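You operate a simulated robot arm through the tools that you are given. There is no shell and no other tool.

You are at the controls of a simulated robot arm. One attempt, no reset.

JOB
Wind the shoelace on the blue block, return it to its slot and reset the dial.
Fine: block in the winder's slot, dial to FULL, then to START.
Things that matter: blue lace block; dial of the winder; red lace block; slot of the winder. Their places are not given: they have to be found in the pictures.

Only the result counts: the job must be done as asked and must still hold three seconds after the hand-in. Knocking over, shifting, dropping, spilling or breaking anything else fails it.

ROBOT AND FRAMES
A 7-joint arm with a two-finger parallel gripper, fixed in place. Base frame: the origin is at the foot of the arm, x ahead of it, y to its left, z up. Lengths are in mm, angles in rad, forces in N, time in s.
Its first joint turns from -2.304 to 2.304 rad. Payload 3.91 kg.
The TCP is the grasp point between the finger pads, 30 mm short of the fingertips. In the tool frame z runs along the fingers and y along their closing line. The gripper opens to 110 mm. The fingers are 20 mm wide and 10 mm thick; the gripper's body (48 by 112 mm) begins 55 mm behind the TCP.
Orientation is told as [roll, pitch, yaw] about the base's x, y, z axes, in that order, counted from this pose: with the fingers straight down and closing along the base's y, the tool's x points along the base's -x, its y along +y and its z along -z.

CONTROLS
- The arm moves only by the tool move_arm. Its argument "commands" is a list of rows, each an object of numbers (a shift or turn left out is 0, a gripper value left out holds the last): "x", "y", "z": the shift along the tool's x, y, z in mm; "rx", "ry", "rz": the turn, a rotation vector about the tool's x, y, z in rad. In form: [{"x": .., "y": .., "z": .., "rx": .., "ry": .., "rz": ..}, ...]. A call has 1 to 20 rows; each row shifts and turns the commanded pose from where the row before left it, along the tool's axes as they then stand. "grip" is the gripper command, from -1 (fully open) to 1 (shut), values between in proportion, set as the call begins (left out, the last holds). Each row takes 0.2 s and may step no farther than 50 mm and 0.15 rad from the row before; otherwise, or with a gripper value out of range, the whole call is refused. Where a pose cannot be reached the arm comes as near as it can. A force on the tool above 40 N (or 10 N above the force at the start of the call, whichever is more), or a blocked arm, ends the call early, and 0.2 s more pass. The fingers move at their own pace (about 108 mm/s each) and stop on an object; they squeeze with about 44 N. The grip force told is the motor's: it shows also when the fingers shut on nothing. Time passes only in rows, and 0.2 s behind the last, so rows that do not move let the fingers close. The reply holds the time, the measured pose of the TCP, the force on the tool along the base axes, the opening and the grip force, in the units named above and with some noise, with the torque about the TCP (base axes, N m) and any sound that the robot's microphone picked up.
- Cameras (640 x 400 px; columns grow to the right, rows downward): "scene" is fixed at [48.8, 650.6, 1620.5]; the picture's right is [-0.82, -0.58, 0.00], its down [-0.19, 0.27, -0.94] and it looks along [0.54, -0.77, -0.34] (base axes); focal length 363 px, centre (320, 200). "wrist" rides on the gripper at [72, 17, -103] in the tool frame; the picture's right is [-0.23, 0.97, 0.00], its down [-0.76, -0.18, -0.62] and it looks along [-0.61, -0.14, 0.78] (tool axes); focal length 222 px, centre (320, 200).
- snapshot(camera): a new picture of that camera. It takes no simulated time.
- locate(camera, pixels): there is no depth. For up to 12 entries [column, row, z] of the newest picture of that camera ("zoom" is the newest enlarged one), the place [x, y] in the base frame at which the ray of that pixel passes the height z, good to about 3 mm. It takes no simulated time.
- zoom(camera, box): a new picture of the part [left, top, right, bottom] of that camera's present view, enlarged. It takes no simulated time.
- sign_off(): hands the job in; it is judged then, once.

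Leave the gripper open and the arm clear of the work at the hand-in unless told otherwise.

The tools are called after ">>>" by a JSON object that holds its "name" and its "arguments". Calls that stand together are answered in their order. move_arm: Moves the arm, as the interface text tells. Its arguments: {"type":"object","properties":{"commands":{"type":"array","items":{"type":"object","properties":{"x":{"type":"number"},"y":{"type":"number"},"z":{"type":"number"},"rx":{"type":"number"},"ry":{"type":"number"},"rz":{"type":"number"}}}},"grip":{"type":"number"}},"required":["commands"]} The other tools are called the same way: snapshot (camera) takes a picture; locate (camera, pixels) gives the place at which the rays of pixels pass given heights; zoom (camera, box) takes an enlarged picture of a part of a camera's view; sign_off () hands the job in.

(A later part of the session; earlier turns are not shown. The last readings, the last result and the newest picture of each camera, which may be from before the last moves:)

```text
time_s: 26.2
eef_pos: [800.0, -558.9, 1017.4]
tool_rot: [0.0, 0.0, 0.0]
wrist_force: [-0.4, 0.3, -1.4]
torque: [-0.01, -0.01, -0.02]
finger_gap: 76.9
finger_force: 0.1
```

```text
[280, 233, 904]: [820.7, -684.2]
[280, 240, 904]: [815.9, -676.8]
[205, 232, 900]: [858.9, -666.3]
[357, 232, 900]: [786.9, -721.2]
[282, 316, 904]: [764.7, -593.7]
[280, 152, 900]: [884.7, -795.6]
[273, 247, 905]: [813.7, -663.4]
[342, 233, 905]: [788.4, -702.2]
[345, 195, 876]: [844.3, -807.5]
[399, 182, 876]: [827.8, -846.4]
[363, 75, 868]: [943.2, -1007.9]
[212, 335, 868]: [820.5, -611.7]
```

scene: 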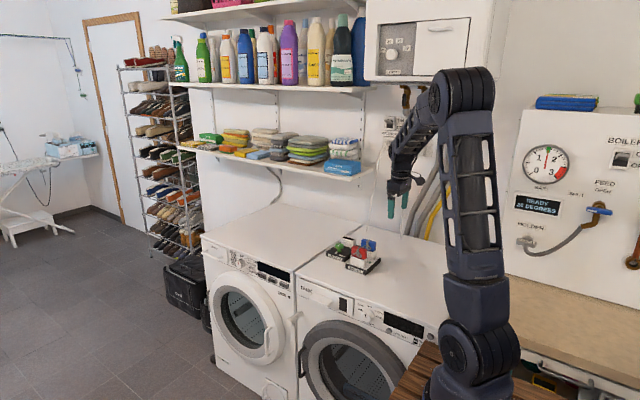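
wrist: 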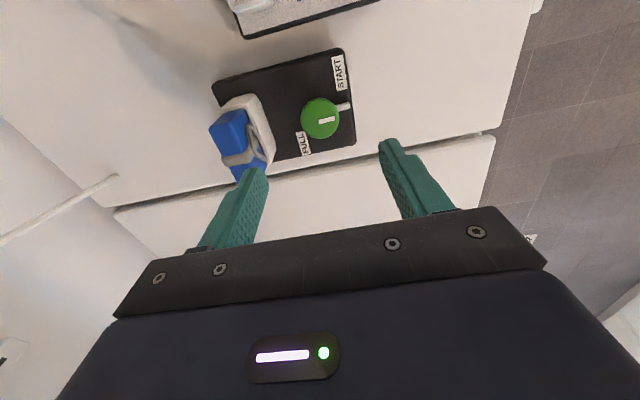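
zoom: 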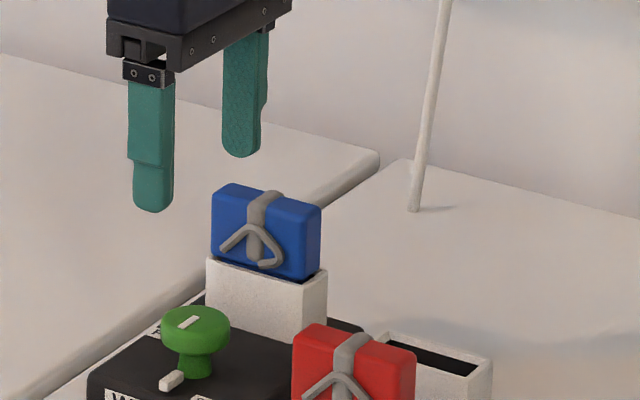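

The newest zoom was the scene one; I redo this with wrist pixel coordinates.

>>> {"name": "locate", "arguments": {"camera": "wrist", "pixels": [[320, 118.25, 904], [320, 120, 904], [301.25, 118, 900], [339.25, 118, 900], [320.5, 139, 904], [320, 98, 900], [318.25, 121.75, 905], [335.5, 118.25, 905], [336.25, 108.75, 876], [349.75, 105.5, 876], [340.75, 78.75, 868], [303, 143.75, 868]]}}

```text
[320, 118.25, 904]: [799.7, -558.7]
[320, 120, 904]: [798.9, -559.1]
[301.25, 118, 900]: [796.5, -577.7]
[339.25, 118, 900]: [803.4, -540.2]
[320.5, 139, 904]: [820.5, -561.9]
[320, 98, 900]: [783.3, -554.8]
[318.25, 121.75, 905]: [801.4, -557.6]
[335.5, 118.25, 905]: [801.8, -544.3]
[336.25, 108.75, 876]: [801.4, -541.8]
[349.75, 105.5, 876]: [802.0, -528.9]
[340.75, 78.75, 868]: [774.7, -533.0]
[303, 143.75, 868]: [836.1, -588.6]
```

Knob centre ≈ (801,-559), diameter ≈ 38, START label at angle ≈135°, FULL label at ≈ -42°, pointer now at 90°. I narrow the opening to ~56 mm, descend to z≈915 and look before gripping.

>>> {"name": "move_arm", "arguments": {"commands": [{"x": -1, "z": 2}, {"z": 25}, {"z": 25}, {"z": 25}, {"z": 24}, {}, {}], "grip": -0.02}}

>>> {"name": "snapshot", "arguments": {"camera": "wrist"}}

>>> {"name": "zoom", "arguments": {"camera": "scene", "box": [315, 220, 379, 260]}}

```text
time_s: 27.8
eef_pos: [801.4, -559.7, 916.6]
tool_rot: [0.001, 0.001, -0.001]
wrist_force: [0.8, 0.4, -0.5]
torque: [0.0, -0.01, 0.01]
finger_gap: 56.3
finger_force: 0.1
```

```text
taken
```

wrist: 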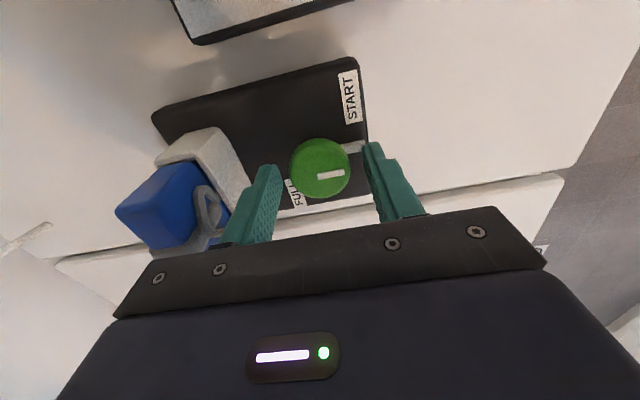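

```text
10.00 times, centred on (347, 240) of scene
```

zoom: 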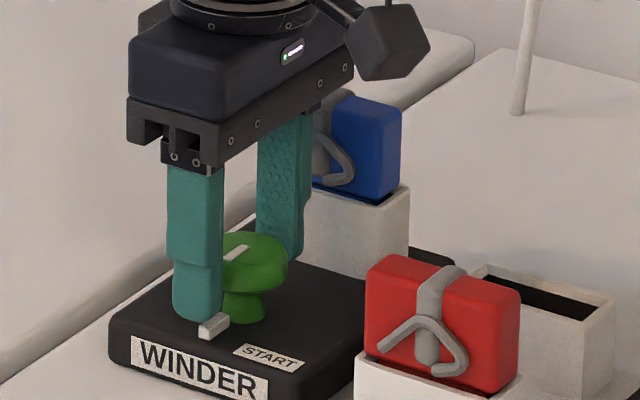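

The fingers straddle the knob along y with the tip just above the lug. I raise 2 mm for clearance and close on the knob.

>>> {"name": "move_arm", "arguments": {"commands": [{"z": -2}, {}]}}

>>> {"name": "move_arm", "arguments": {"commands": [{}, {}, {}], "grip": 0.6}}

>>> {"name": "snapshot", "arguments": {"camera": "wrist"}}

```text
time_s: 28.4
eef_pos: [802.1, -559.8, 919.3]
tool_rot: [0.0, 0.001, 0.0]
wrist_force: [0.1, 0.2, -1.4]
torque: [-0.02, 0.01, -0.03]
finger_gap: 56.2
finger_force: 0.0
```

```text
time_s: 29.2
eef_pos: [802.4, -559.3, 919.5]
tool_rot: [-0.001, 0.0, 0.0]
wrist_force: [0.6, -2.3, 0.8]
torque: [-0.09, -0.05, -0.01]
finger_gap: 37.2
finger_force: 44.0
```

```text
taken
```

wrist: 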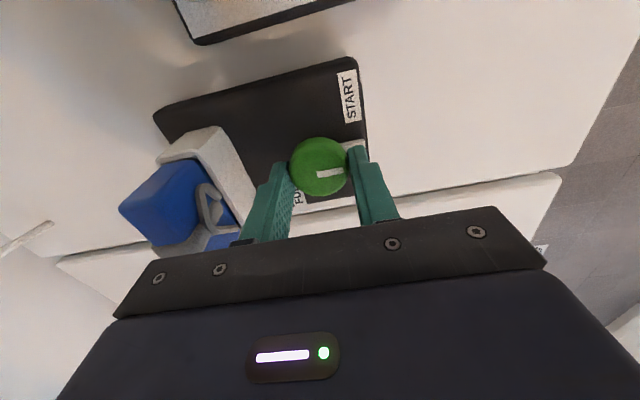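

The knob is held (37 mm). Now turn clockwise seen from above (pointer from +y toward +x and FULL): rz positive, first 0.3 rad, reading the torque.

>>> {"name": "move_arm", "arguments": {"commands": [{"rz": 0.08}, {"rz": 0.08}, {"rz": 0.08}, {"rz": 0.08}, {}], "grip": 0.6}}

>>> {"name": "snapshot", "arguments": {"camera": "wrist"}}

>>> {"name": "zoom", "arguments": {"camera": "scene", "box": [315, 220, 379, 260]}}

```text
time_s: 30.4
eef_pos: [801.0, -561.0, 917.9]
tool_rot: [0.0, -0.001, -0.321]
wrist_force: [10.9, -15.4, 0.1]
torque: [-0.4, -0.66, 0.01]
finger_gap: 37.1
finger_force: 43.9
```

```text
taken
```

wrist: 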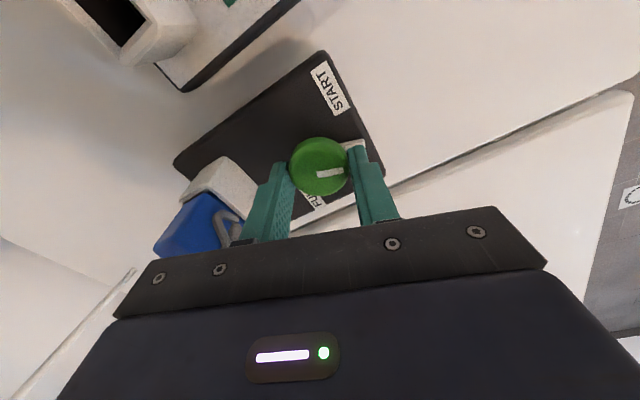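

```text
10.00 times, centred on (347, 240) of scene
```

zoom: 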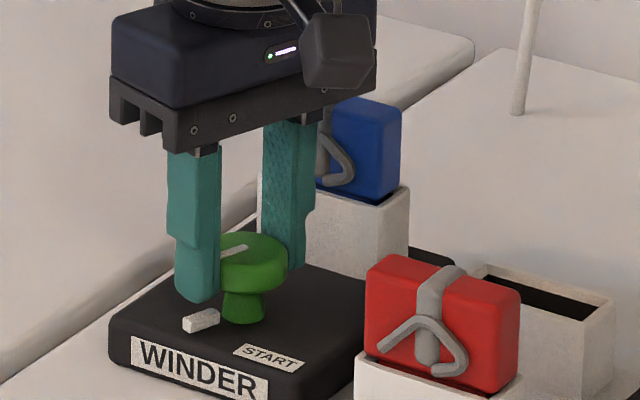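

The knob and its lug turn with the hand. There's a side force (10.9,-15.4 N), so the hand axis is slightly off; I nudge 1 mm in the direction of the force and re-read.

>>> {"name": "move_arm", "arguments": {"commands": [{"x": -0.8, "y": -0.6}, {}]}}

```text
time_s: 31.0
eef_pos: [802.2, -560.4, 918.8]
tool_rot: [0.0, 0.0, -0.321]
wrist_force: [9.0, -12.7, 3.6]
torque: [-0.31, -0.28, -0.02]
finger_gap: 37.3
finger_force: 44.0
```

>>> {"name": "move_arm", "arguments": {"commands": [{"x": -1.6, "y": -1.2}, {}]}}

```text
time_s: 31.6
eef_pos: [801.7, -560.0, 917.6]
tool_rot: [0.0, 0.005, -0.319]
wrist_force: [-13.0, 6.9, 6.8]
torque: [0.39, 0.76, -0.02]
finger_gap: 37.3
finger_force: 43.8
```

Overshot a little; move back ~0.9 mm.

>>> {"name": "move_arm", "arguments": {"commands": [{"x": 0.8, "y": 0.4}, {}, {}]}}

```text
time_s: 32.4
eef_pos: [803.4, -560.7, 919.6]
tool_rot: [0.001, 0.001, -0.319]
wrist_force: [-11.4, 9.4, 1.0]
torque: [-0.09, 0.05, -0.05]
finger_gap: 37.6
finger_force: 43.6
```

>>> {"name": "move_arm", "arguments": {"commands": [{"x": 0.6, "y": 0.4}, {}, {}, {}]}}

```text
time_s: 33.4
eef_pos: [802.9, -561.3, 918.7]
tool_rot: [0.001, 0.0, -0.321]
wrist_force: [2.6, -4.6, -0.5]
torque: [-0.42, -0.91, 0.0]
finger_gap: 37.2
finger_force: 44.2
```

Forces are small now (≈5 N). The offset implies about (-0.2,-0.28) mm compensation per 0.08 rad. Continue turning another 0.4 rad with it.

>>> {"name": "move_arm", "arguments": {"commands": [{"rz": 0.08, "x": -0.2, "y": -0.28}, {"rz": 0.08, "x": -0.2, "y": -0.28}, {"rz": 0.08, "x": -0.2, "y": -0.28}, {"rz": 0.08, "x": -0.2, "y": -0.28}, {"rz": 0.08, "x": -0.2, "y": -0.28}, {}, {}]}}

>>> {"name": "zoom", "arguments": {"camera": "scene", "box": [315, 220, 379, 260]}}

```text
time_s: 35.0
eef_pos: [802.9, -561.9, 919.3]
tool_rot: [0.0, -0.001, -0.719]
wrist_force: [0.3, 14.2, 0.4]
torque: [0.52, 0.24, -0.05]
finger_gap: 37.2
finger_force: 43.9
```

```text
10.00 times, centred on (347, 240) of scene
```

zoom: 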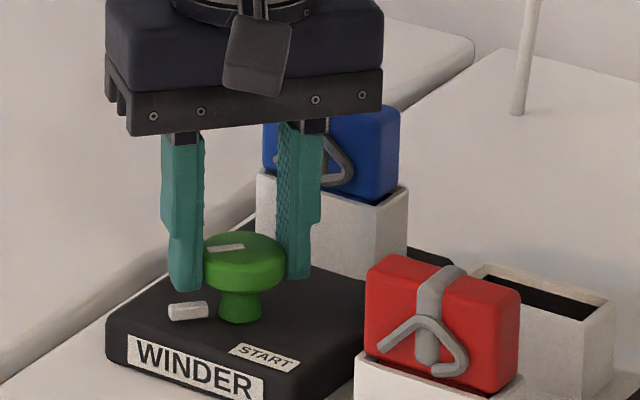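

The winder base looks displaced slightly compared with the earlier picture. I repeat the same enlarged views as before to check whether it moved.

>>> {"name": "zoom", "arguments": {"camera": "scene", "box": [315, 205, 395, 255]}}

>>> {"name": "zoom", "arguments": {"camera": "scene", "box": [325, 230, 390, 275]}}

```text
8.00 times, centred on (355, 230) of scene
```

zoom: 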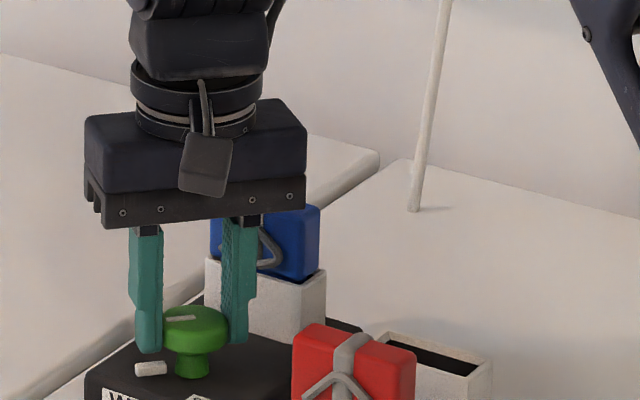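

```text
8.89 times, centred on (358, 252) of scene
```

zoom: 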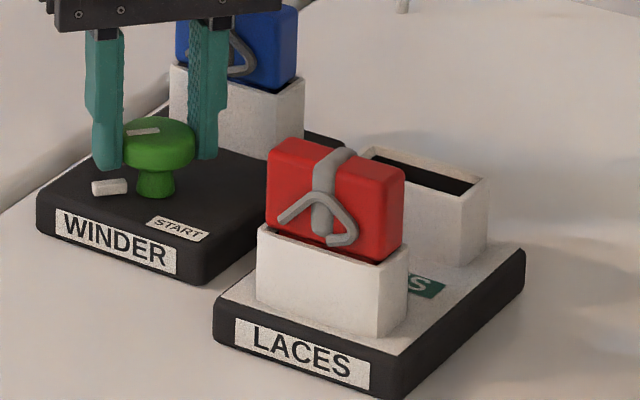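

The winder base has crept by only about 1–1.5 mm. To avoid more, I relieve the side force now (move +y by ~0.8 mm) and will proceed in smaller steps, keeping forces low.

>>> {"name": "move_arm", "arguments": {"commands": [{"x": 0.5, "y": 0.55}, {}, {}, {}]}}

```text
time_s: 36.0
eef_pos: [801.2, -562.7, 918.1]
tool_rot: [0.0, 0.001, -0.723]
wrist_force: [-5.9, 5.2, -0.1]
torque: [-0.34, 0.12, -0.02]
finger_gap: 37.3
finger_force: 43.6
```

>>> {"name": "move_arm", "arguments": {"commands": [{"rz": 0.08, "x": -0.05, "y": -0.12}, {"rz": 0.08, "x": -0.1, "y": -0.15}, {"rz": 0.08, "x": -0.1, "y": -0.15}, {}, {}]}}

```text
time_s: 37.2
eef_pos: [803.4, -562.7, 918.9]
tool_rot: [-0.001, -0.001, -0.96]
wrist_force: [-6.0, 3.8, 1.0]
torque: [0.25, 0.15, 0.04]
finger_gap: 37.2
finger_force: 44.2
```

Forces small. Continue another 0.24 rad.

>>> {"name": "move_arm", "arguments": {"commands": [{"rz": 0.08, "x": 0.1, "y": -0.2}, {"rz": 0.08, "x": 0.05, "y": -0.2}, {"rz": 0.08, "x": 0, "y": -0.15}, {}, {}]}}

>>> {"name": "snapshot", "arguments": {"camera": "wrist"}}

>>> {"name": "zoom", "arguments": {"camera": "scene", "box": [325, 230, 390, 275]}}

```text
time_s: 38.4
eef_pos: [802.7, -563.1, 918.8]
tool_rot: [0.0, 0.001, -1.198]
wrist_force: [-0.4, 6.6, -0.1]
torque: [0.07, -0.01, -0.02]
finger_gap: 37.2
finger_force: 44.2
```

```text
taken
```

wrist: 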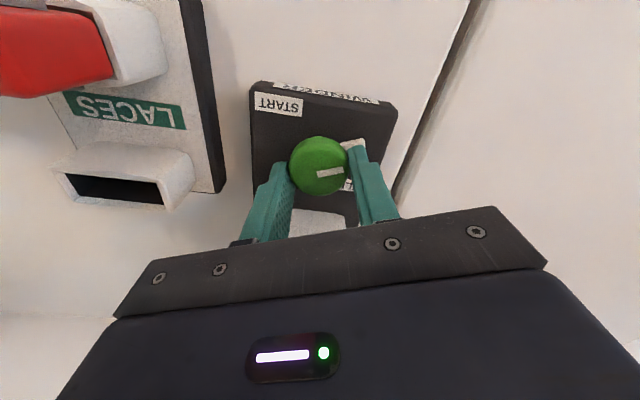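

```text
8.89 times, centred on (358, 252) of scene
```

zoom: 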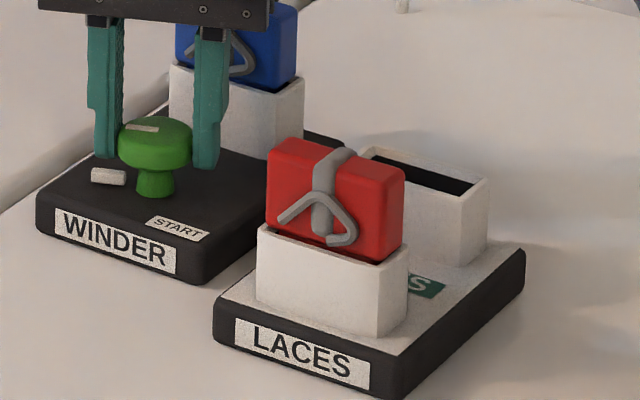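

Pointer is now ≈21° from +x. No stop felt, base stable. Continue 0.24 rad more.

>>> {"name": "move_arm", "arguments": {"commands": [{"rz": 0.08, "x": 0.15, "y": -0.05}, {"rz": 0.08, "x": 0.05, "y": -0.15}, {"rz": 0.08, "x": 0, "y": -0.15}, {}, {}]}}

```text
time_s: 39.6
eef_pos: [801.8, -563.3, 918.1]
tool_rot: [0.001, -0.001, -1.44]
wrist_force: [3.2, 3.1, 1.1]
torque: [-0.07, -0.15, 0.01]
finger_gap: 37.4
finger_force: 44.7
```

>>> {"name": "move_arm", "arguments": {"commands": [{"rz": 0.07, "x": 0, "y": -0.05}, {"rz": 0.07, "x": 0, "y": -0.05}, {}, {}]}}

>>> {"name": "snapshot", "arguments": {"camera": "wrist"}}

>>> {"name": "zoom", "arguments": {"camera": "wrist", "box": [240, 70, 410, 230]}}

```text
time_s: 40.6
eef_pos: [801.5, -563.5, 919.4]
tool_rot: [0.002, 0.0, -1.579]
wrist_force: [-5.8, -2.8, -1.0]
torque: [-0.12, 0.15, 0.01]
finger_gap: 37.4
finger_force: 43.4
```

```text
taken
```

wrist: 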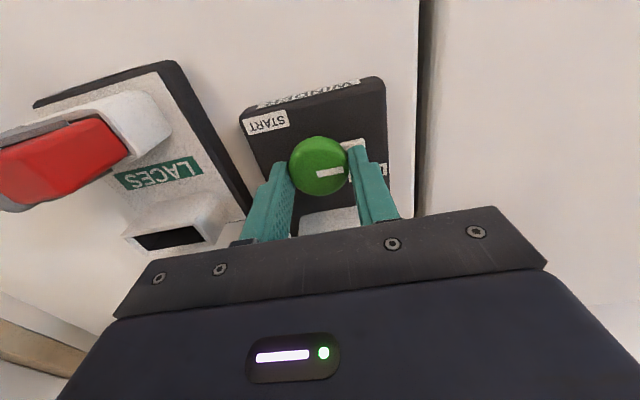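

```text
2.50 times, centred on (325, 150) of wrist
```

zoom: 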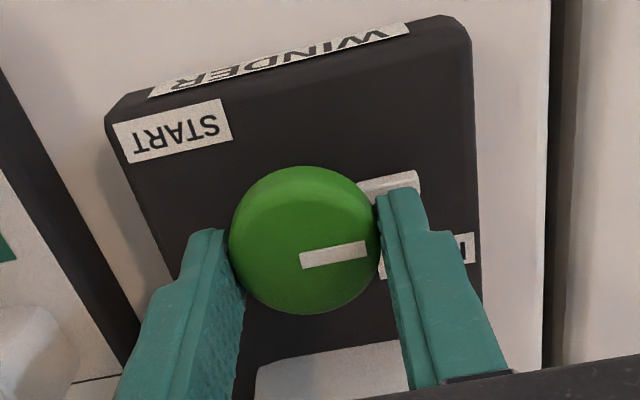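

Pointer now at +x (0°), no stop or sound yet; the FULL label lies further at about -42°. Continue clockwise.

>>> {"name": "move_arm", "arguments": {"commands": [{"rz": 0.08, "x": 0.1, "y": -0.3}, {"rz": 0.08, "x": 0, "y": -0.15}, {"rz": 0.08, "x": 0, "y": -0.15}, {}, {}]}}

```text
time_s: 41.8
eef_pos: [801.2, -562.1, 918.9]
tool_rot: [-0.001, 0.0, -1.819]
wrist_force: [-2.4, -4.3, -0.3]
torque: [-0.19, 0.15, 0.01]
finger_gap: 37.4
finger_force: 44.1
```

>>> {"name": "move_arm", "arguments": {"commands": [{"rz": 0.08, "x": -0.2, "y": -0.15}, {"rz": 0.08, "x": -0.05, "y": -0.1}, {"rz": 0.08, "x": 0, "y": -0.1}, {}, {}]}}

>>> {"name": "zoom", "arguments": {"camera": "wrist", "box": [240, 70, 410, 230]}}

>>> {"name": "zoom", "arguments": {"camera": "scene", "box": [325, 230, 390, 275]}}

```text
time_s: 43.0
eef_pos: [800.0, -563.3, 918.9]
tool_rot: [0.0, 0.0, -2.061]
wrist_force: [-5.4, 0.1, 3.0]
torque: [0.08, 0.15, 0.04]
finger_gap: 37.7
finger_force: 44.1
```

```text
2.50 times, centred on (325, 150) of wrist
```

zoom: 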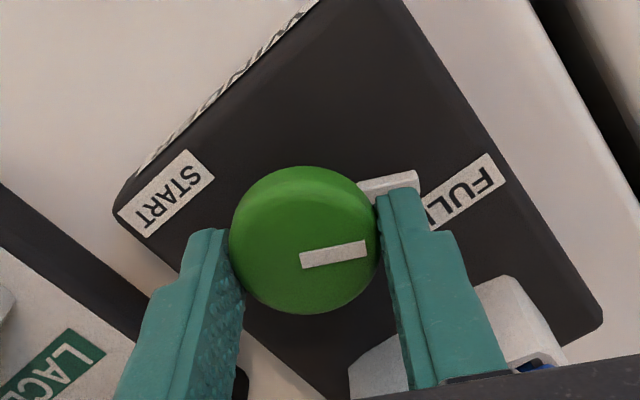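

```text
8.89 times, centred on (358, 252) of scene
```

zoom: 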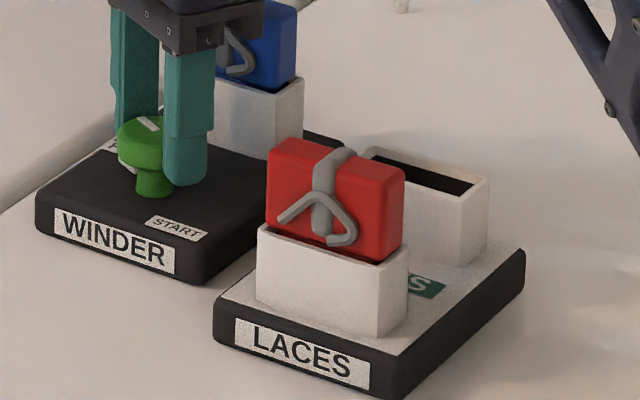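

Seen here, the lug now points almost at the FULL label (462,190), which lies opposite START (165,193). Continue in small steps, listening for a click.

>>> {"name": "move_arm", "arguments": {"commands": [{"rz": 0.06, "x": 0, "y": -0.25}, {"rz": 0.06, "x": 0, "y": -0.1}, {}, {}]}}

```text
time_s: 44.0
eef_pos: [800.4, -561.9, 919.0]
tool_rot: [0.003, -0.001, -2.181]
wrist_force: [-0.4, -0.7, 8.6]
torque: [-0.1, 0.03, 0.01]
finger_gap: 37.5
finger_force: 44.1
```

>>> {"name": "move_arm", "arguments": {"commands": [{"rz": 0.06, "x": 0, "y": -0.05}, {"rz": 0.06, "x": 0, "y": -0.05}, {}, {}]}}

>>> {"name": "snapshot", "arguments": {"camera": "wrist"}}

>>> {"name": "zoom", "arguments": {"camera": "wrist", "box": [240, 70, 410, 230]}}

```text
time_s: 45.0
eef_pos: [800.6, -560.9, 920.3]
tool_rot: [0.0, 0.001, -2.298]
wrist_force: [-1.5, 1.5, 8.1]
torque: [0.04, 0.05, 0.0]
finger_gap: 37.4
finger_force: 44.0
```

```text
taken
```

wrist: 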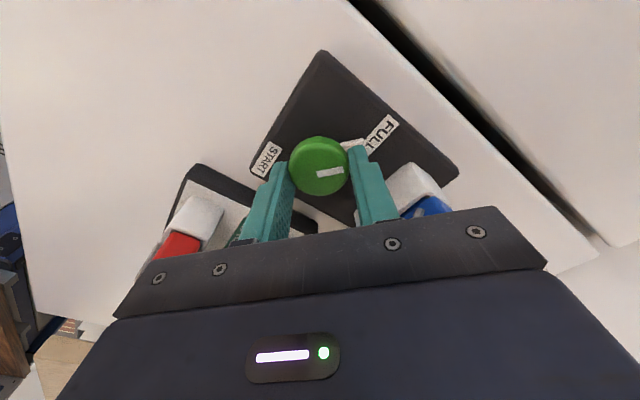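

```text
2.50 times, centred on (325, 150) of wrist
```

zoom: 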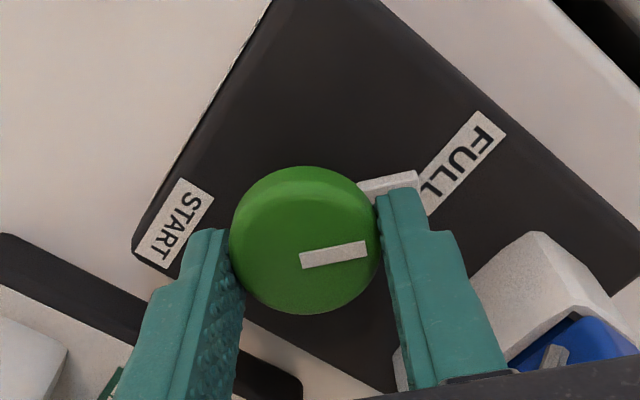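

No click and no stop yet; pointer about -42°, on the FULL label. I'll continue a bit in small steps to feel whether there is an end stop.

>>> {"name": "move_arm", "arguments": {"commands": [{"rz": 0.05}, {}, {}]}}

>>> {"name": "move_arm", "arguments": {"commands": [{"rz": 0.05}, {}, {}]}}

```text
time_s: 45.8
eef_pos: [800.2, -561.9, 918.1]
tool_rot: [0.001, -0.002, -2.35]
wrist_force: [-4.0, 4.8, 9.0]
torque: [0.21, 0.06, 0.05]
finger_gap: 37.2
finger_force: 44.2
```

```text
time_s: 46.6
eef_pos: [799.4, -561.4, 918.0]
tool_rot: [0.001, -0.001, -2.399]
wrist_force: [-3.1, 2.8, 8.9]
torque: [0.26, -0.16, -0.02]
finger_gap: 37.2
finger_force: 44.5
```

>>> {"name": "move_arm", "arguments": {"commands": [{"rz": 0.05}, {}, {}]}}

>>> {"name": "zoom", "arguments": {"camera": "wrist", "box": [240, 70, 410, 230]}}

>>> {"name": "zoom", "arguments": {"camera": "scene", "box": [325, 230, 390, 275]}}

```text
time_s: 47.4
eef_pos: [801.1, -561.4, 919.4]
tool_rot: [0.0, 0.0, -2.448]
wrist_force: [-4.6, 7.1, 9.1]
torque: [0.23, 0.16, 0.01]
finger_gap: 37.2
finger_force: 44.0
```

```text
2.50 times, centred on (325, 150) of wrist
```

zoom: 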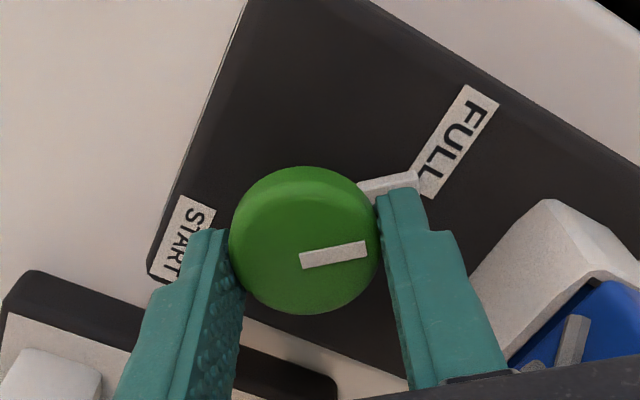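

```text
8.89 times, centred on (358, 252) of scene
```

zoom: 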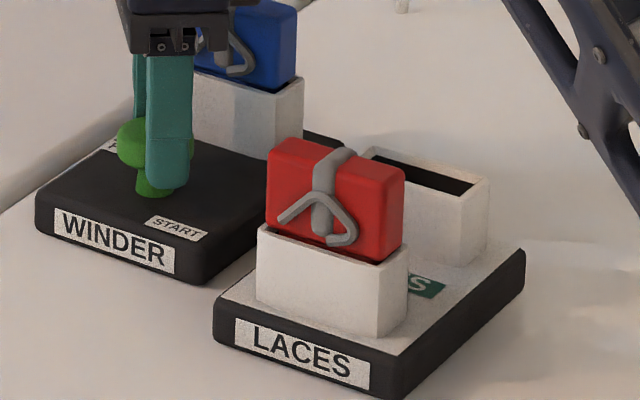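

Pointer is now past FULL (-50°) with no end stop and no sound. I turn back 0.2 rad so that it points at the FULL label's middle and hold there for a second or so, listening.

>>> {"name": "move_arm", "arguments": {"commands": [{"rz": -0.05}, {"rz": -0.05}, {"rz": -0.05}, {"rz": -0.05}, {}, {}, {}, {}, {}]}}

>>> {"name": "zoom", "arguments": {"camera": "scene", "box": [315, 215, 379, 255]}}

>>> {"name": "snapshot", "arguments": {"camera": "wrist"}}

```text
time_s: 49.4
eef_pos: [800.3, -562.8, 918.6]
tool_rot: [0.0, -0.001, -2.249]
wrist_force: [2.8, -1.0, 0.3]
torque: [-0.12, 0.03, -0.03]
finger_gap: 37.0
finger_force: 44.1
```

```text
10.00 times, centred on (347, 235) of scene
```

zoom: 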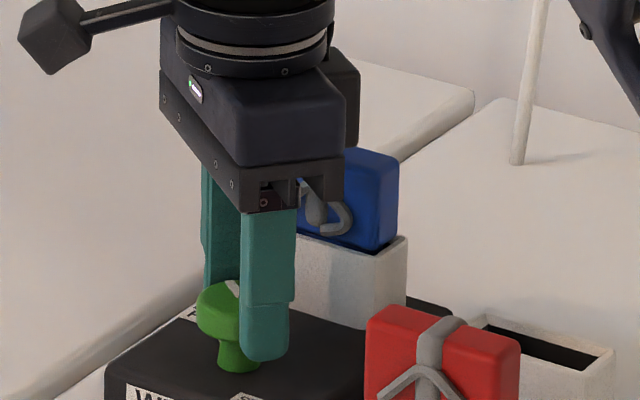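

```text
taken
```

wrist: 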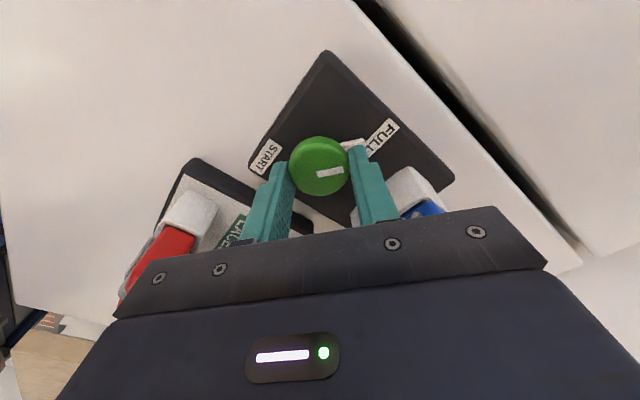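

I release the knob at FULL and lift to inspect the block and the winder.

>>> {"name": "move_arm", "arguments": {"commands": [{}, {}], "grip": -0.02}}

>>> {"name": "move_arm", "arguments": {"commands": [{"z": -25}, {"z": -40}, {"z": -40}, {}]}}

>>> {"name": "snapshot", "arguments": {"camera": "wrist"}}

>>> {"name": "zoom", "arguments": {"camera": "scene", "box": [320, 220, 384, 260]}}

```text
time_s: 50.0
eef_pos: [800.1, -561.5, 919.1]
tool_rot: [0.0, 0.001, -2.249]
wrist_force: [0.1, -0.3, -0.5]
torque: [-0.03, 0.06, 0.04]
finger_gap: 55.9
finger_force: 0.0
```

```text
time_s: 51.0
eef_pos: [799.6, -559.7, 1026.0]
tool_rot: [0.001, 0.0, -2.252]
wrist_force: [1.3, -1.2, 0.5]
torque: [0.01, -0.01, 0.04]
finger_gap: 56.1
finger_force: 0.0
```

```text
taken
```

wrist: 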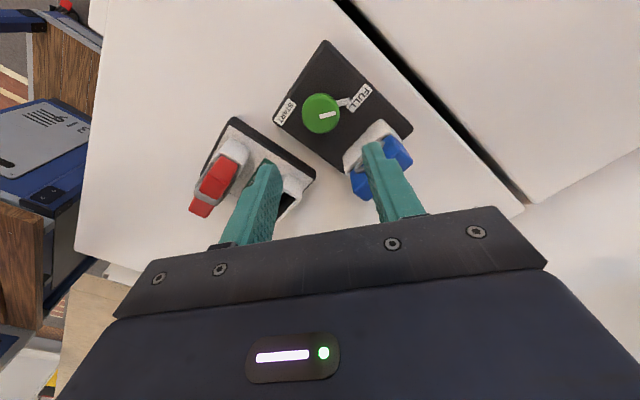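

```text
10.00 times, centred on (352, 240) of scene
```

zoom: 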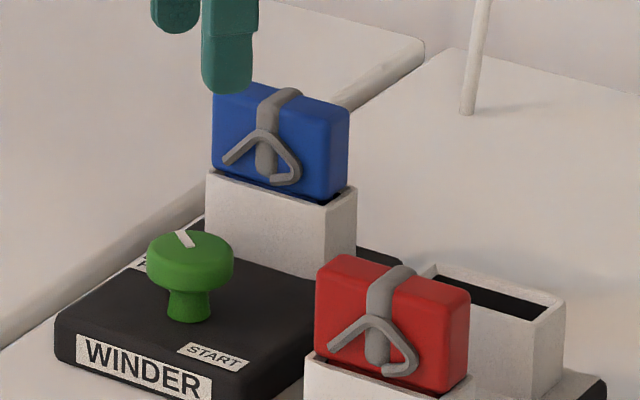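

>>> {"name": "zoom", "arguments": {"camera": "wrist", "box": [260, 30, 420, 150]}}

```text
3.33 times, centred on (340, 90) of wrist
```

zoom: 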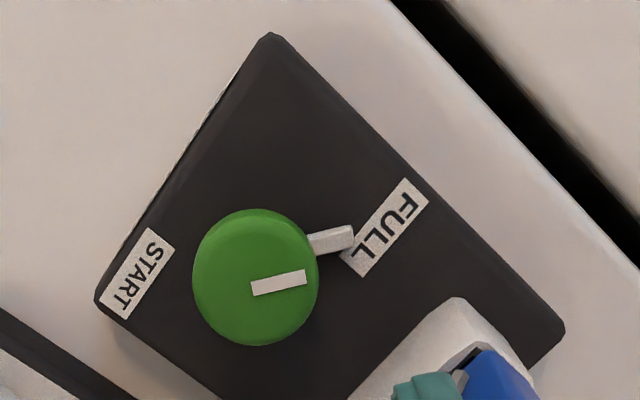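

The pointer is at FULL. I locate label corners, lug and knob precisely at plate height to understand the dial geometry.

>>> {"name": "locate", "arguments": {"camera": "zoom", "pixels": [[407, 178, 870], [429, 208, 870], [365, 276, 870], [340, 250, 870], [150, 228, 870], [175, 248, 870], [127, 318, 870], [100, 298, 870], [352, 236, 876], [310, 244, 876], [256, 277, 904], [278, 282, 905]]}}

```text
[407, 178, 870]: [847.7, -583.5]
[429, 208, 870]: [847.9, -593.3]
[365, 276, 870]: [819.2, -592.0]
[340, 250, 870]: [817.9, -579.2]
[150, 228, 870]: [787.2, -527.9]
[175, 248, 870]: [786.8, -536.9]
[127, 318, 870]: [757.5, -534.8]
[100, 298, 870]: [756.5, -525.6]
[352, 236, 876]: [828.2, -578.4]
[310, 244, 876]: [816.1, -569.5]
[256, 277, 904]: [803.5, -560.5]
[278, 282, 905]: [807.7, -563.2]
```

Geometry: labels sit opposite each other (START ≈ 136°, FULL ≈ -41°), and the pointer swept through FULL with the block seated. Now I return the block to its own pocket: turn back to yaw −1.571, move above the block at about (801.5,-632.5,1020), opening 77 mm.

>>> {"name": "move_arm", "arguments": {"commands": [{"rz": -0.1362}, {"rz": -0.1362}, {"rz": -0.1362}, {"rz": -0.1362}, {"rz": -0.1362}, {"x": -36, "y": 1}, {"x": -36.5, "y": 1}, {}, {}], "grip": -0.5}}

>>> {"name": "snapshot", "arguments": {"camera": "wrist"}}

>>> {"name": "zoom", "arguments": {"camera": "wrist", "box": [230, 20, 390, 170]}}

>>> {"name": "zoom", "arguments": {"camera": "scene", "box": [325, 230, 390, 275]}}

```text
time_s: 53.0
eef_pos: [804.0, -634.6, 1025.6]
tool_rot: [-0.001, 0.001, -1.57]
wrist_force: [-0.3, 0.1, 0.2]
torque: [0.01, 0.0, 0.0]
finger_gap: 82.8
finger_force: 0.0
```

```text
taken
```

wrist: 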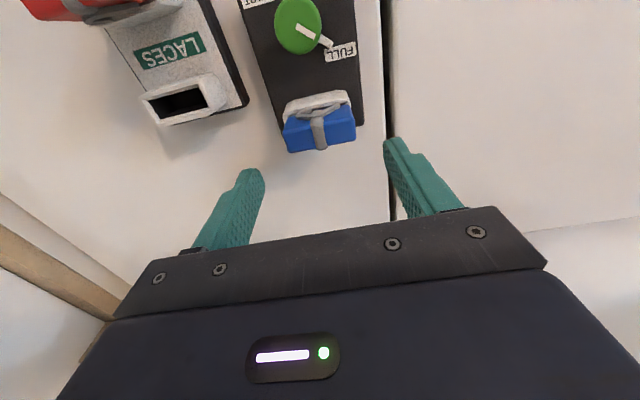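

```text
2.67 times, centred on (310, 95) of wrist
```

zoom: 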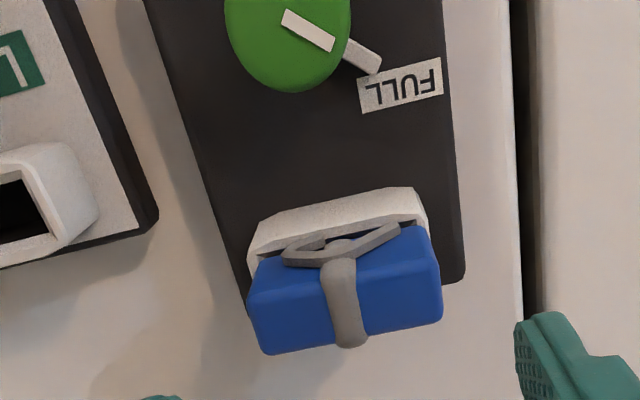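

```text
8.89 times, centred on (358, 252) of scene
```

zoom: 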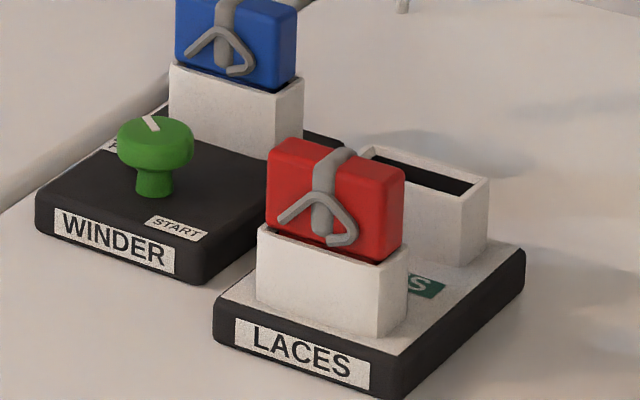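

Aligned as at release. The pointer also clearly touches the FULL label. Descend to z≈949 and grip.

>>> {"name": "move_arm", "arguments": {"commands": [{"z": 25}, {"z": 25}, {"z": 20}, {"z": 6}, {}, {}]}}

>>> {"name": "snapshot", "arguments": {"camera": "wrist"}}

>>> {"name": "zoom", "arguments": {"camera": "scene", "box": [320, 215, 368, 245]}}

```text
time_s: 54.4
eef_pos: [802.9, -634.8, 949.0]
tool_rot: [0.002, 0.0, -1.57]
wrist_force: [0.0, 0.4, 1.0]
torque: [0.04, 0.01, 0.0]
finger_gap: 82.3
finger_force: 0.1
```

```text
taken
```

wrist: 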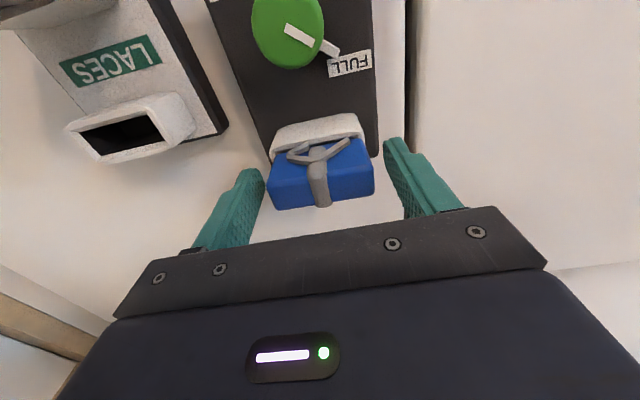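

```text
13.33 times, centred on (344, 230) of scene
```

zoom: 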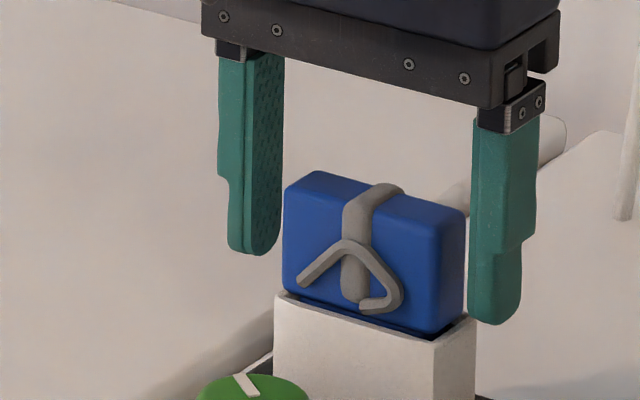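

The block appears in exactly the same place in the hand as when first gripped. Close.

>>> {"name": "move_arm", "arguments": {"commands": [{}, {}, {}], "grip": 0.3}}

```text
time_s: 55.2
eef_pos: [801.6, -634.4, 947.6]
tool_rot: [0.0, 0.001, -1.57]
wrist_force: [0.7, 1.1, -0.1]
torque: [0.05, 0.01, -0.01]
finger_gap: 61.2
finger_force: 43.6
```

Gripped (61 mm, low forces). Lift 70 mm straight up and carry back by (-126,+46) to above the blue pocket in the LACES stand.

>>> {"name": "move_arm", "arguments": {"commands": [{"z": -5}, {"z": -10}, {"z": -15}, {"z": -20}, {"z": -20}, {}, {"x": 11.5, "y": -31.5}, {"x": 11.5, "y": -31.5}, {"x": 11.5, "y": -31.5}, {"x": 11.5, "y": -31.5}, {}, {}, {}], "grip": 0.3}}

>>> {"name": "snapshot", "arguments": {"camera": "wrist"}}

>>> {"name": "zoom", "arguments": {"camera": "wrist", "box": [270, 80, 510, 180]}}

>>> {"name": "zoom", "arguments": {"camera": "scene", "box": [325, 205, 405, 255]}}

```text
time_s: 58.0
eef_pos: [676.9, -589.5, 1016.6]
tool_rot: [0.0, 0.0, -1.569]
wrist_force: [-0.4, 0.0, -1.0]
torque: [-0.01, -0.03, -0.01]
finger_gap: 61.4
finger_force: 44.4
```

```text
taken
```

wrist: 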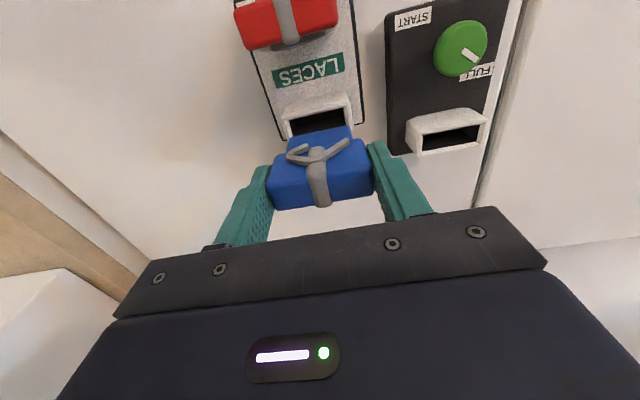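

```text
2.67 times, centred on (390, 130) of wrist
```

zoom: 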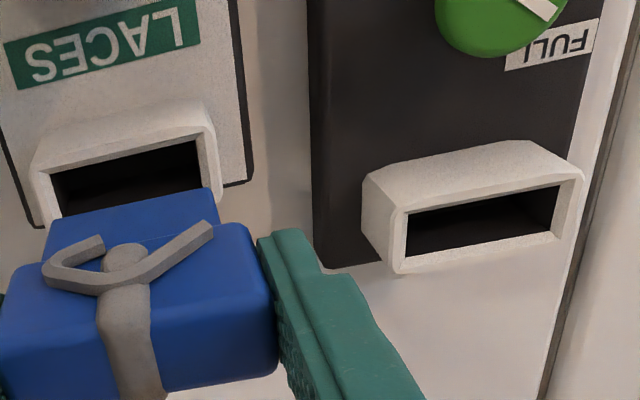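

```text
8.00 times, centred on (365, 230) of scene
```

zoom: 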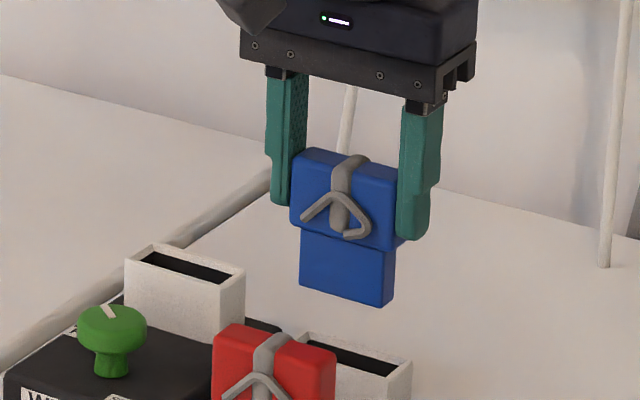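

Compared with the reference, the pocket appears ~1 mm toward −x: correct by (-0.9,+0.6) and descend 33 mm, then look.

>>> {"name": "move_arm", "arguments": {"commands": [{"x": 0.6, "y": -0.9, "z": 10}, {"z": 12}, {"z": 11}, {}, {}], "grip": 0.3}}

>>> {"name": "zoom", "arguments": {"camera": "wrist", "box": [250, 80, 410, 180]}}

>>> {"name": "zoom", "arguments": {"camera": "scene", "box": [345, 220, 393, 250]}}

```text
time_s: 59.2
eef_pos: [675.9, -589.6, 983.5]
tool_rot: [-0.002, 0.001, -1.57]
wrist_force: [0.1, -0.3, -1.2]
torque: [-0.02, -0.04, -0.02]
finger_gap: 61.2
finger_force: 43.9
```

```text
4.00 times, centred on (330, 130) of wrist
```

zoom: 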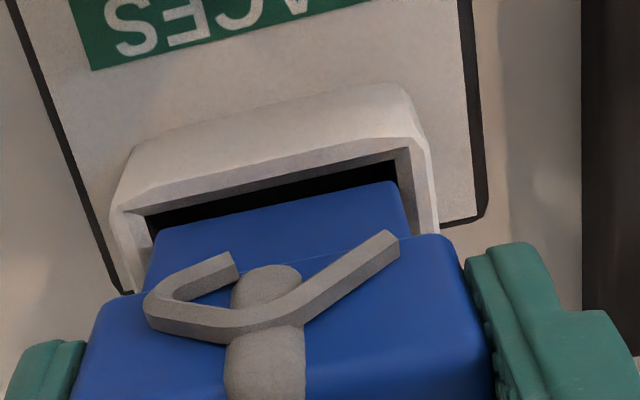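

```text
13.33 times, centred on (369, 235) of scene
```

zoom: 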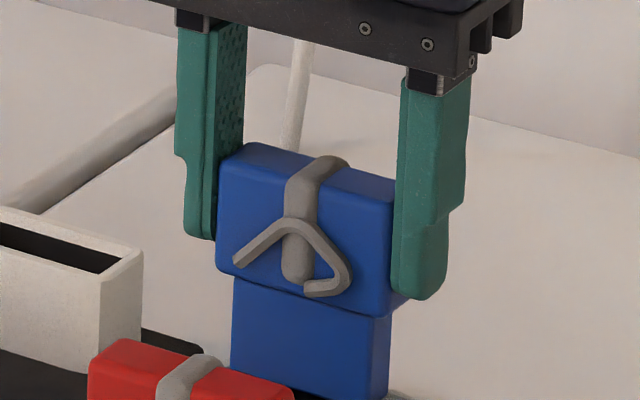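

The pocket appears slightly (1–2 mm) toward +y compared with the winder insertion; shift +0.9 mm in y and descend 14 mm, watching force.

>>> {"name": "move_arm", "arguments": {"commands": [{"x": 0.9, "z": 2}, {"z": 4}, {"z": 4}, {"z": 4}, {}], "grip": 0.3}}

>>> {"name": "zoom", "arguments": {"camera": "wrist", "box": [250, 80, 410, 180]}}

>>> {"name": "zoom", "arguments": {"camera": "scene", "box": [345, 225, 393, 255]}}

```text
time_s: 60.4
eef_pos: [677.4, -587.4, 971.6]
tool_rot: [0.001, 0.001, -1.569]
wrist_force: [-0.2, -3.0, 0.5]
torque: [-0.2, 0.09, 0.12]
finger_gap: 61.3
finger_force: 44.3
```

```text
4.00 times, centred on (330, 130) of wrist
```

zoom: 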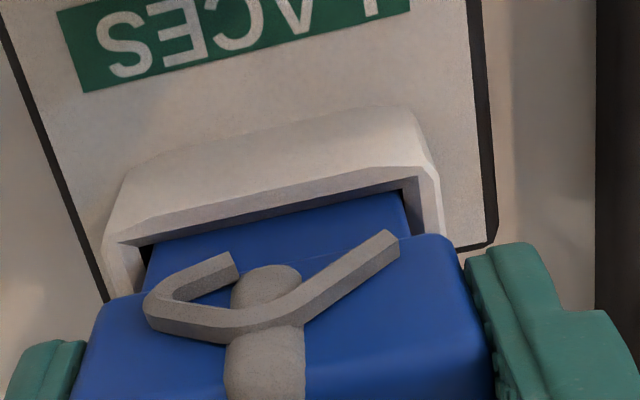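

```text
13.33 times, centred on (369, 240) of scene
```

zoom: 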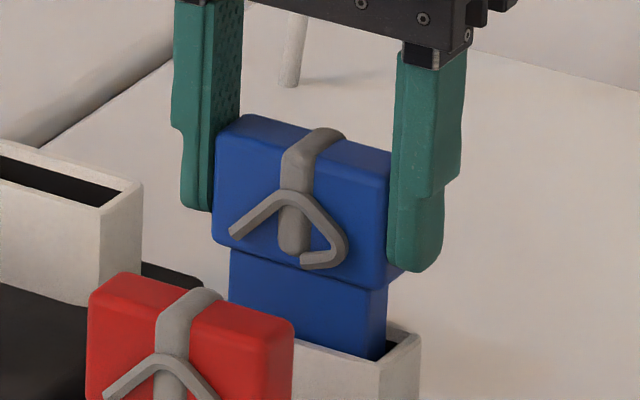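

The plug is inside the opening; slight -3 N in y, so shift back 0.4 mm and continue down 16 mm.

>>> {"name": "move_arm", "arguments": {"commands": [{"x": -0.4, "z": 4}, {"z": 4}, {"z": 4}, {"z": 4}, {}], "grip": 0.3}}

>>> {"name": "zoom", "arguments": {"camera": "scene", "box": [345, 225, 393, 255]}}

```text
time_s: 61.6
eef_pos: [676.2, -587.0, 956.0]
tool_rot: [-0.001, 0.001, -1.569]
wrist_force: [0.5, -5.9, 2.8]
torque: [-0.28, 0.07, 0.14]
finger_gap: 61.7
finger_force: 43.4
```

```text
13.33 times, centred on (369, 240) of scene
```

zoom: 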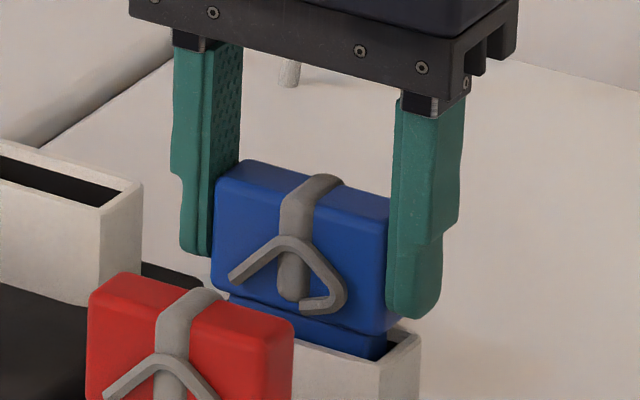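

Going in well; relieve the y force by another 0.5 mm and continue to seat.

>>> {"name": "move_arm", "arguments": {"commands": [{"x": -0.5, "z": 2}, {"z": 2}, {"z": 1.5}, {}], "grip": 0.3}}

>>> {"name": "zoom", "arguments": {"camera": "scene", "box": [345, 225, 393, 255]}}

```text
time_s: 62.6
eef_pos: [675.8, -587.9, 948.8]
tool_rot: [0.0, 0.0, -1.569]
wrist_force: [-0.9, 0.3, -1.6]
torque: [0.04, -0.02, 0.03]
finger_gap: 61.6
finger_force: 43.9
```

```text
13.33 times, centred on (369, 240) of scene
```

zoom: 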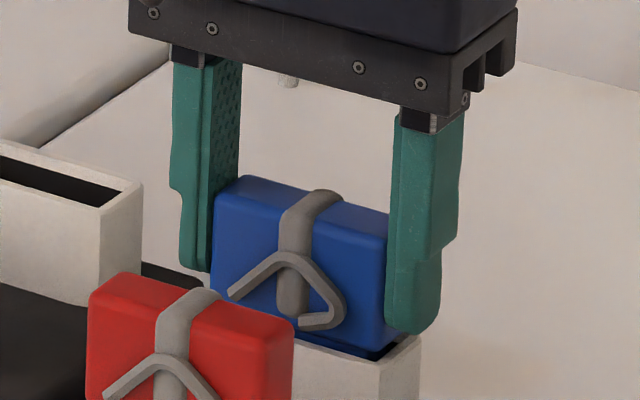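

No seat contact yet (force ≈0). Down in 1 mm steps.

>>> {"name": "move_arm", "arguments": {"commands": [{"z": 1}, {}, {}]}}

>>> {"name": "move_arm", "arguments": {"commands": [{"z": 1}, {}, {}]}}

```text
time_s: 63.4
eef_pos: [675.7, -587.9, 948.9]
tool_rot: [0.001, 0.001, -1.569]
wrist_force: [0.2, 0.5, -1.0]
torque: [-0.04, 0.0, 0.01]
finger_gap: 61.5
finger_force: 43.9
```

```text
time_s: 64.2
eef_pos: [675.8, -588.0, 946.8]
tool_rot: [0.0, 0.001, -1.569]
wrist_force: [-0.8, 1.5, 1.6]
torque: [0.04, 0.03, -0.01]
finger_gap: 61.4
finger_force: 44.2
```

Continue another millimetre, watching for the seat force.

>>> {"name": "move_arm", "arguments": {"commands": [{"z": 1}, {}, {}]}}

>>> {"name": "zoom", "arguments": {"camera": "scene", "box": [345, 225, 393, 255]}}

```text
time_s: 65.0
eef_pos: [675.2, -588.1, 948.3]
tool_rot: [0.001, 0.0, -1.569]
wrist_force: [1.1, -1.1, 21.0]
torque: [0.13, 0.33, 0.01]
finger_gap: 61.2
finger_force: 43.8
```

```text
13.33 times, centred on (369, 240) of scene
```

zoom: 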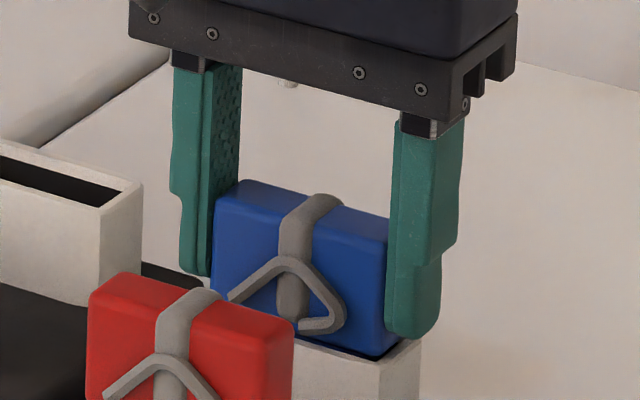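

Seated (21 N). Open and rise.

>>> {"name": "move_arm", "arguments": {"commands": [{}, {}, {}], "grip": -0.4}}

>>> {"name": "move_arm", "arguments": {"commands": [{"z": -15}, {"z": -25}, {"z": -30}, {}]}}

>>> {"name": "zoom", "arguments": {"camera": "scene", "box": [325, 230, 390, 275]}}

>>> {"name": "snapshot", "arguments": {"camera": "wrist"}}

```text
time_s: 65.8
eef_pos: [674.9, -588.0, 947.2]
tool_rot: [-0.001, 0.0, -1.569]
wrist_force: [-0.4, 0.1, -0.8]
torque: [0.0, 0.01, -0.03]
finger_gap: 77.4
finger_force: 0.1
```

```text
time_s: 66.8
eef_pos: [676.1, -590.1, 1014.9]
tool_rot: [0.001, 0.001, -1.569]
wrist_force: [-0.7, -0.2, 0.9]
torque: [-0.01, 0.0, 0.01]
finger_gap: 76.8
finger_force: 0.0
```

```text
8.89 times, centred on (358, 252) of scene
```

zoom: 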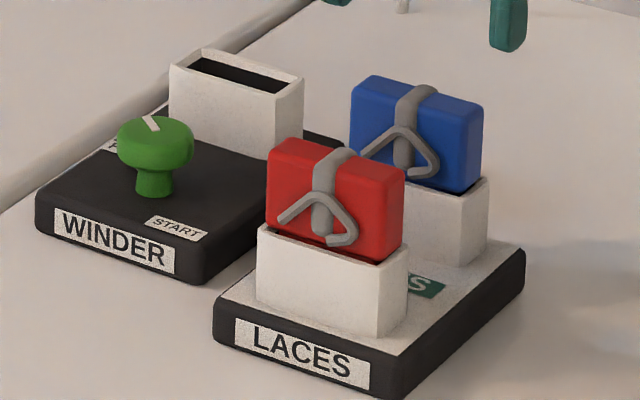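

```text
taken
```

wrist: 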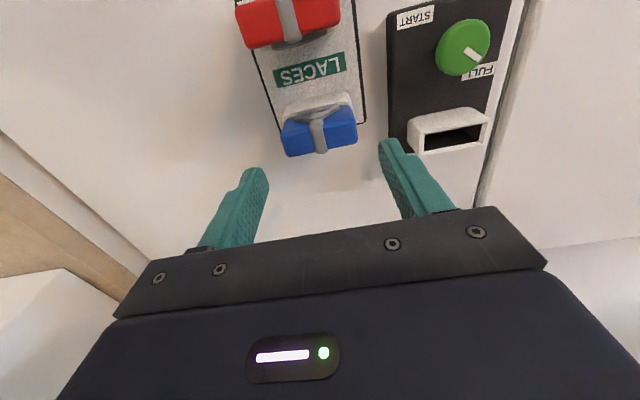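

The blue block is back in its pocket. Now the dial: move above the knob at about (801,-560,1018), yaw −1.571, to centre precisely by picture (knob should appear at column 320, row ≈121).

>>> {"name": "move_arm", "arguments": {"commands": [{"x": 7.5, "y": 31, "z": -1}, {"x": 7.5, "y": 31, "z": -1}, {"x": 7.5, "y": 31, "z": -1}, {"x": 7.5, "y": 32, "z": 0}, {}, {}, {}], "grip": -0.02}}

>>> {"name": "snapshot", "arguments": {"camera": "wrist"}}

>>> {"name": "zoom", "arguments": {"camera": "wrist", "box": [256, 80, 384, 160]}}

```text
time_s: 68.4
eef_pos: [802.5, -557.3, 1018.9]
tool_rot: [-0.002, 0.001, -1.568]
wrist_force: [0.0, -0.5, -0.2]
torque: [0.02, -0.03, 0.01]
finger_gap: 56.2
finger_force: 0.0
```

```text
taken
```

wrist: 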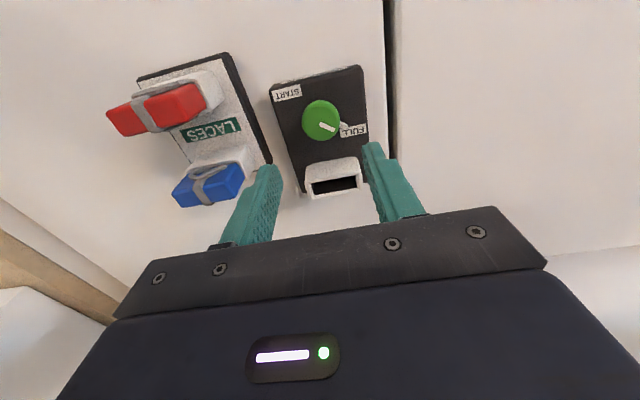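

```text
5.00 times, centred on (320, 120) of wrist
```

zoom: 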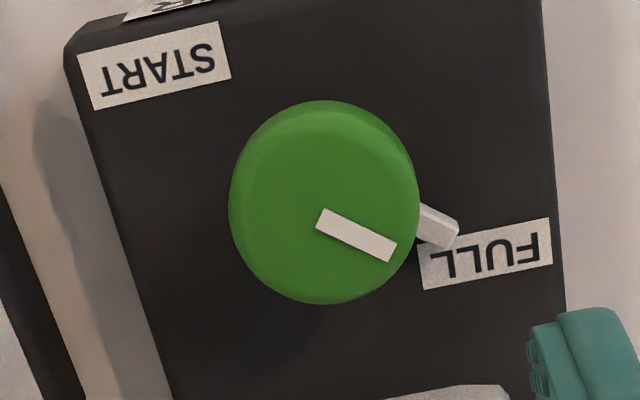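

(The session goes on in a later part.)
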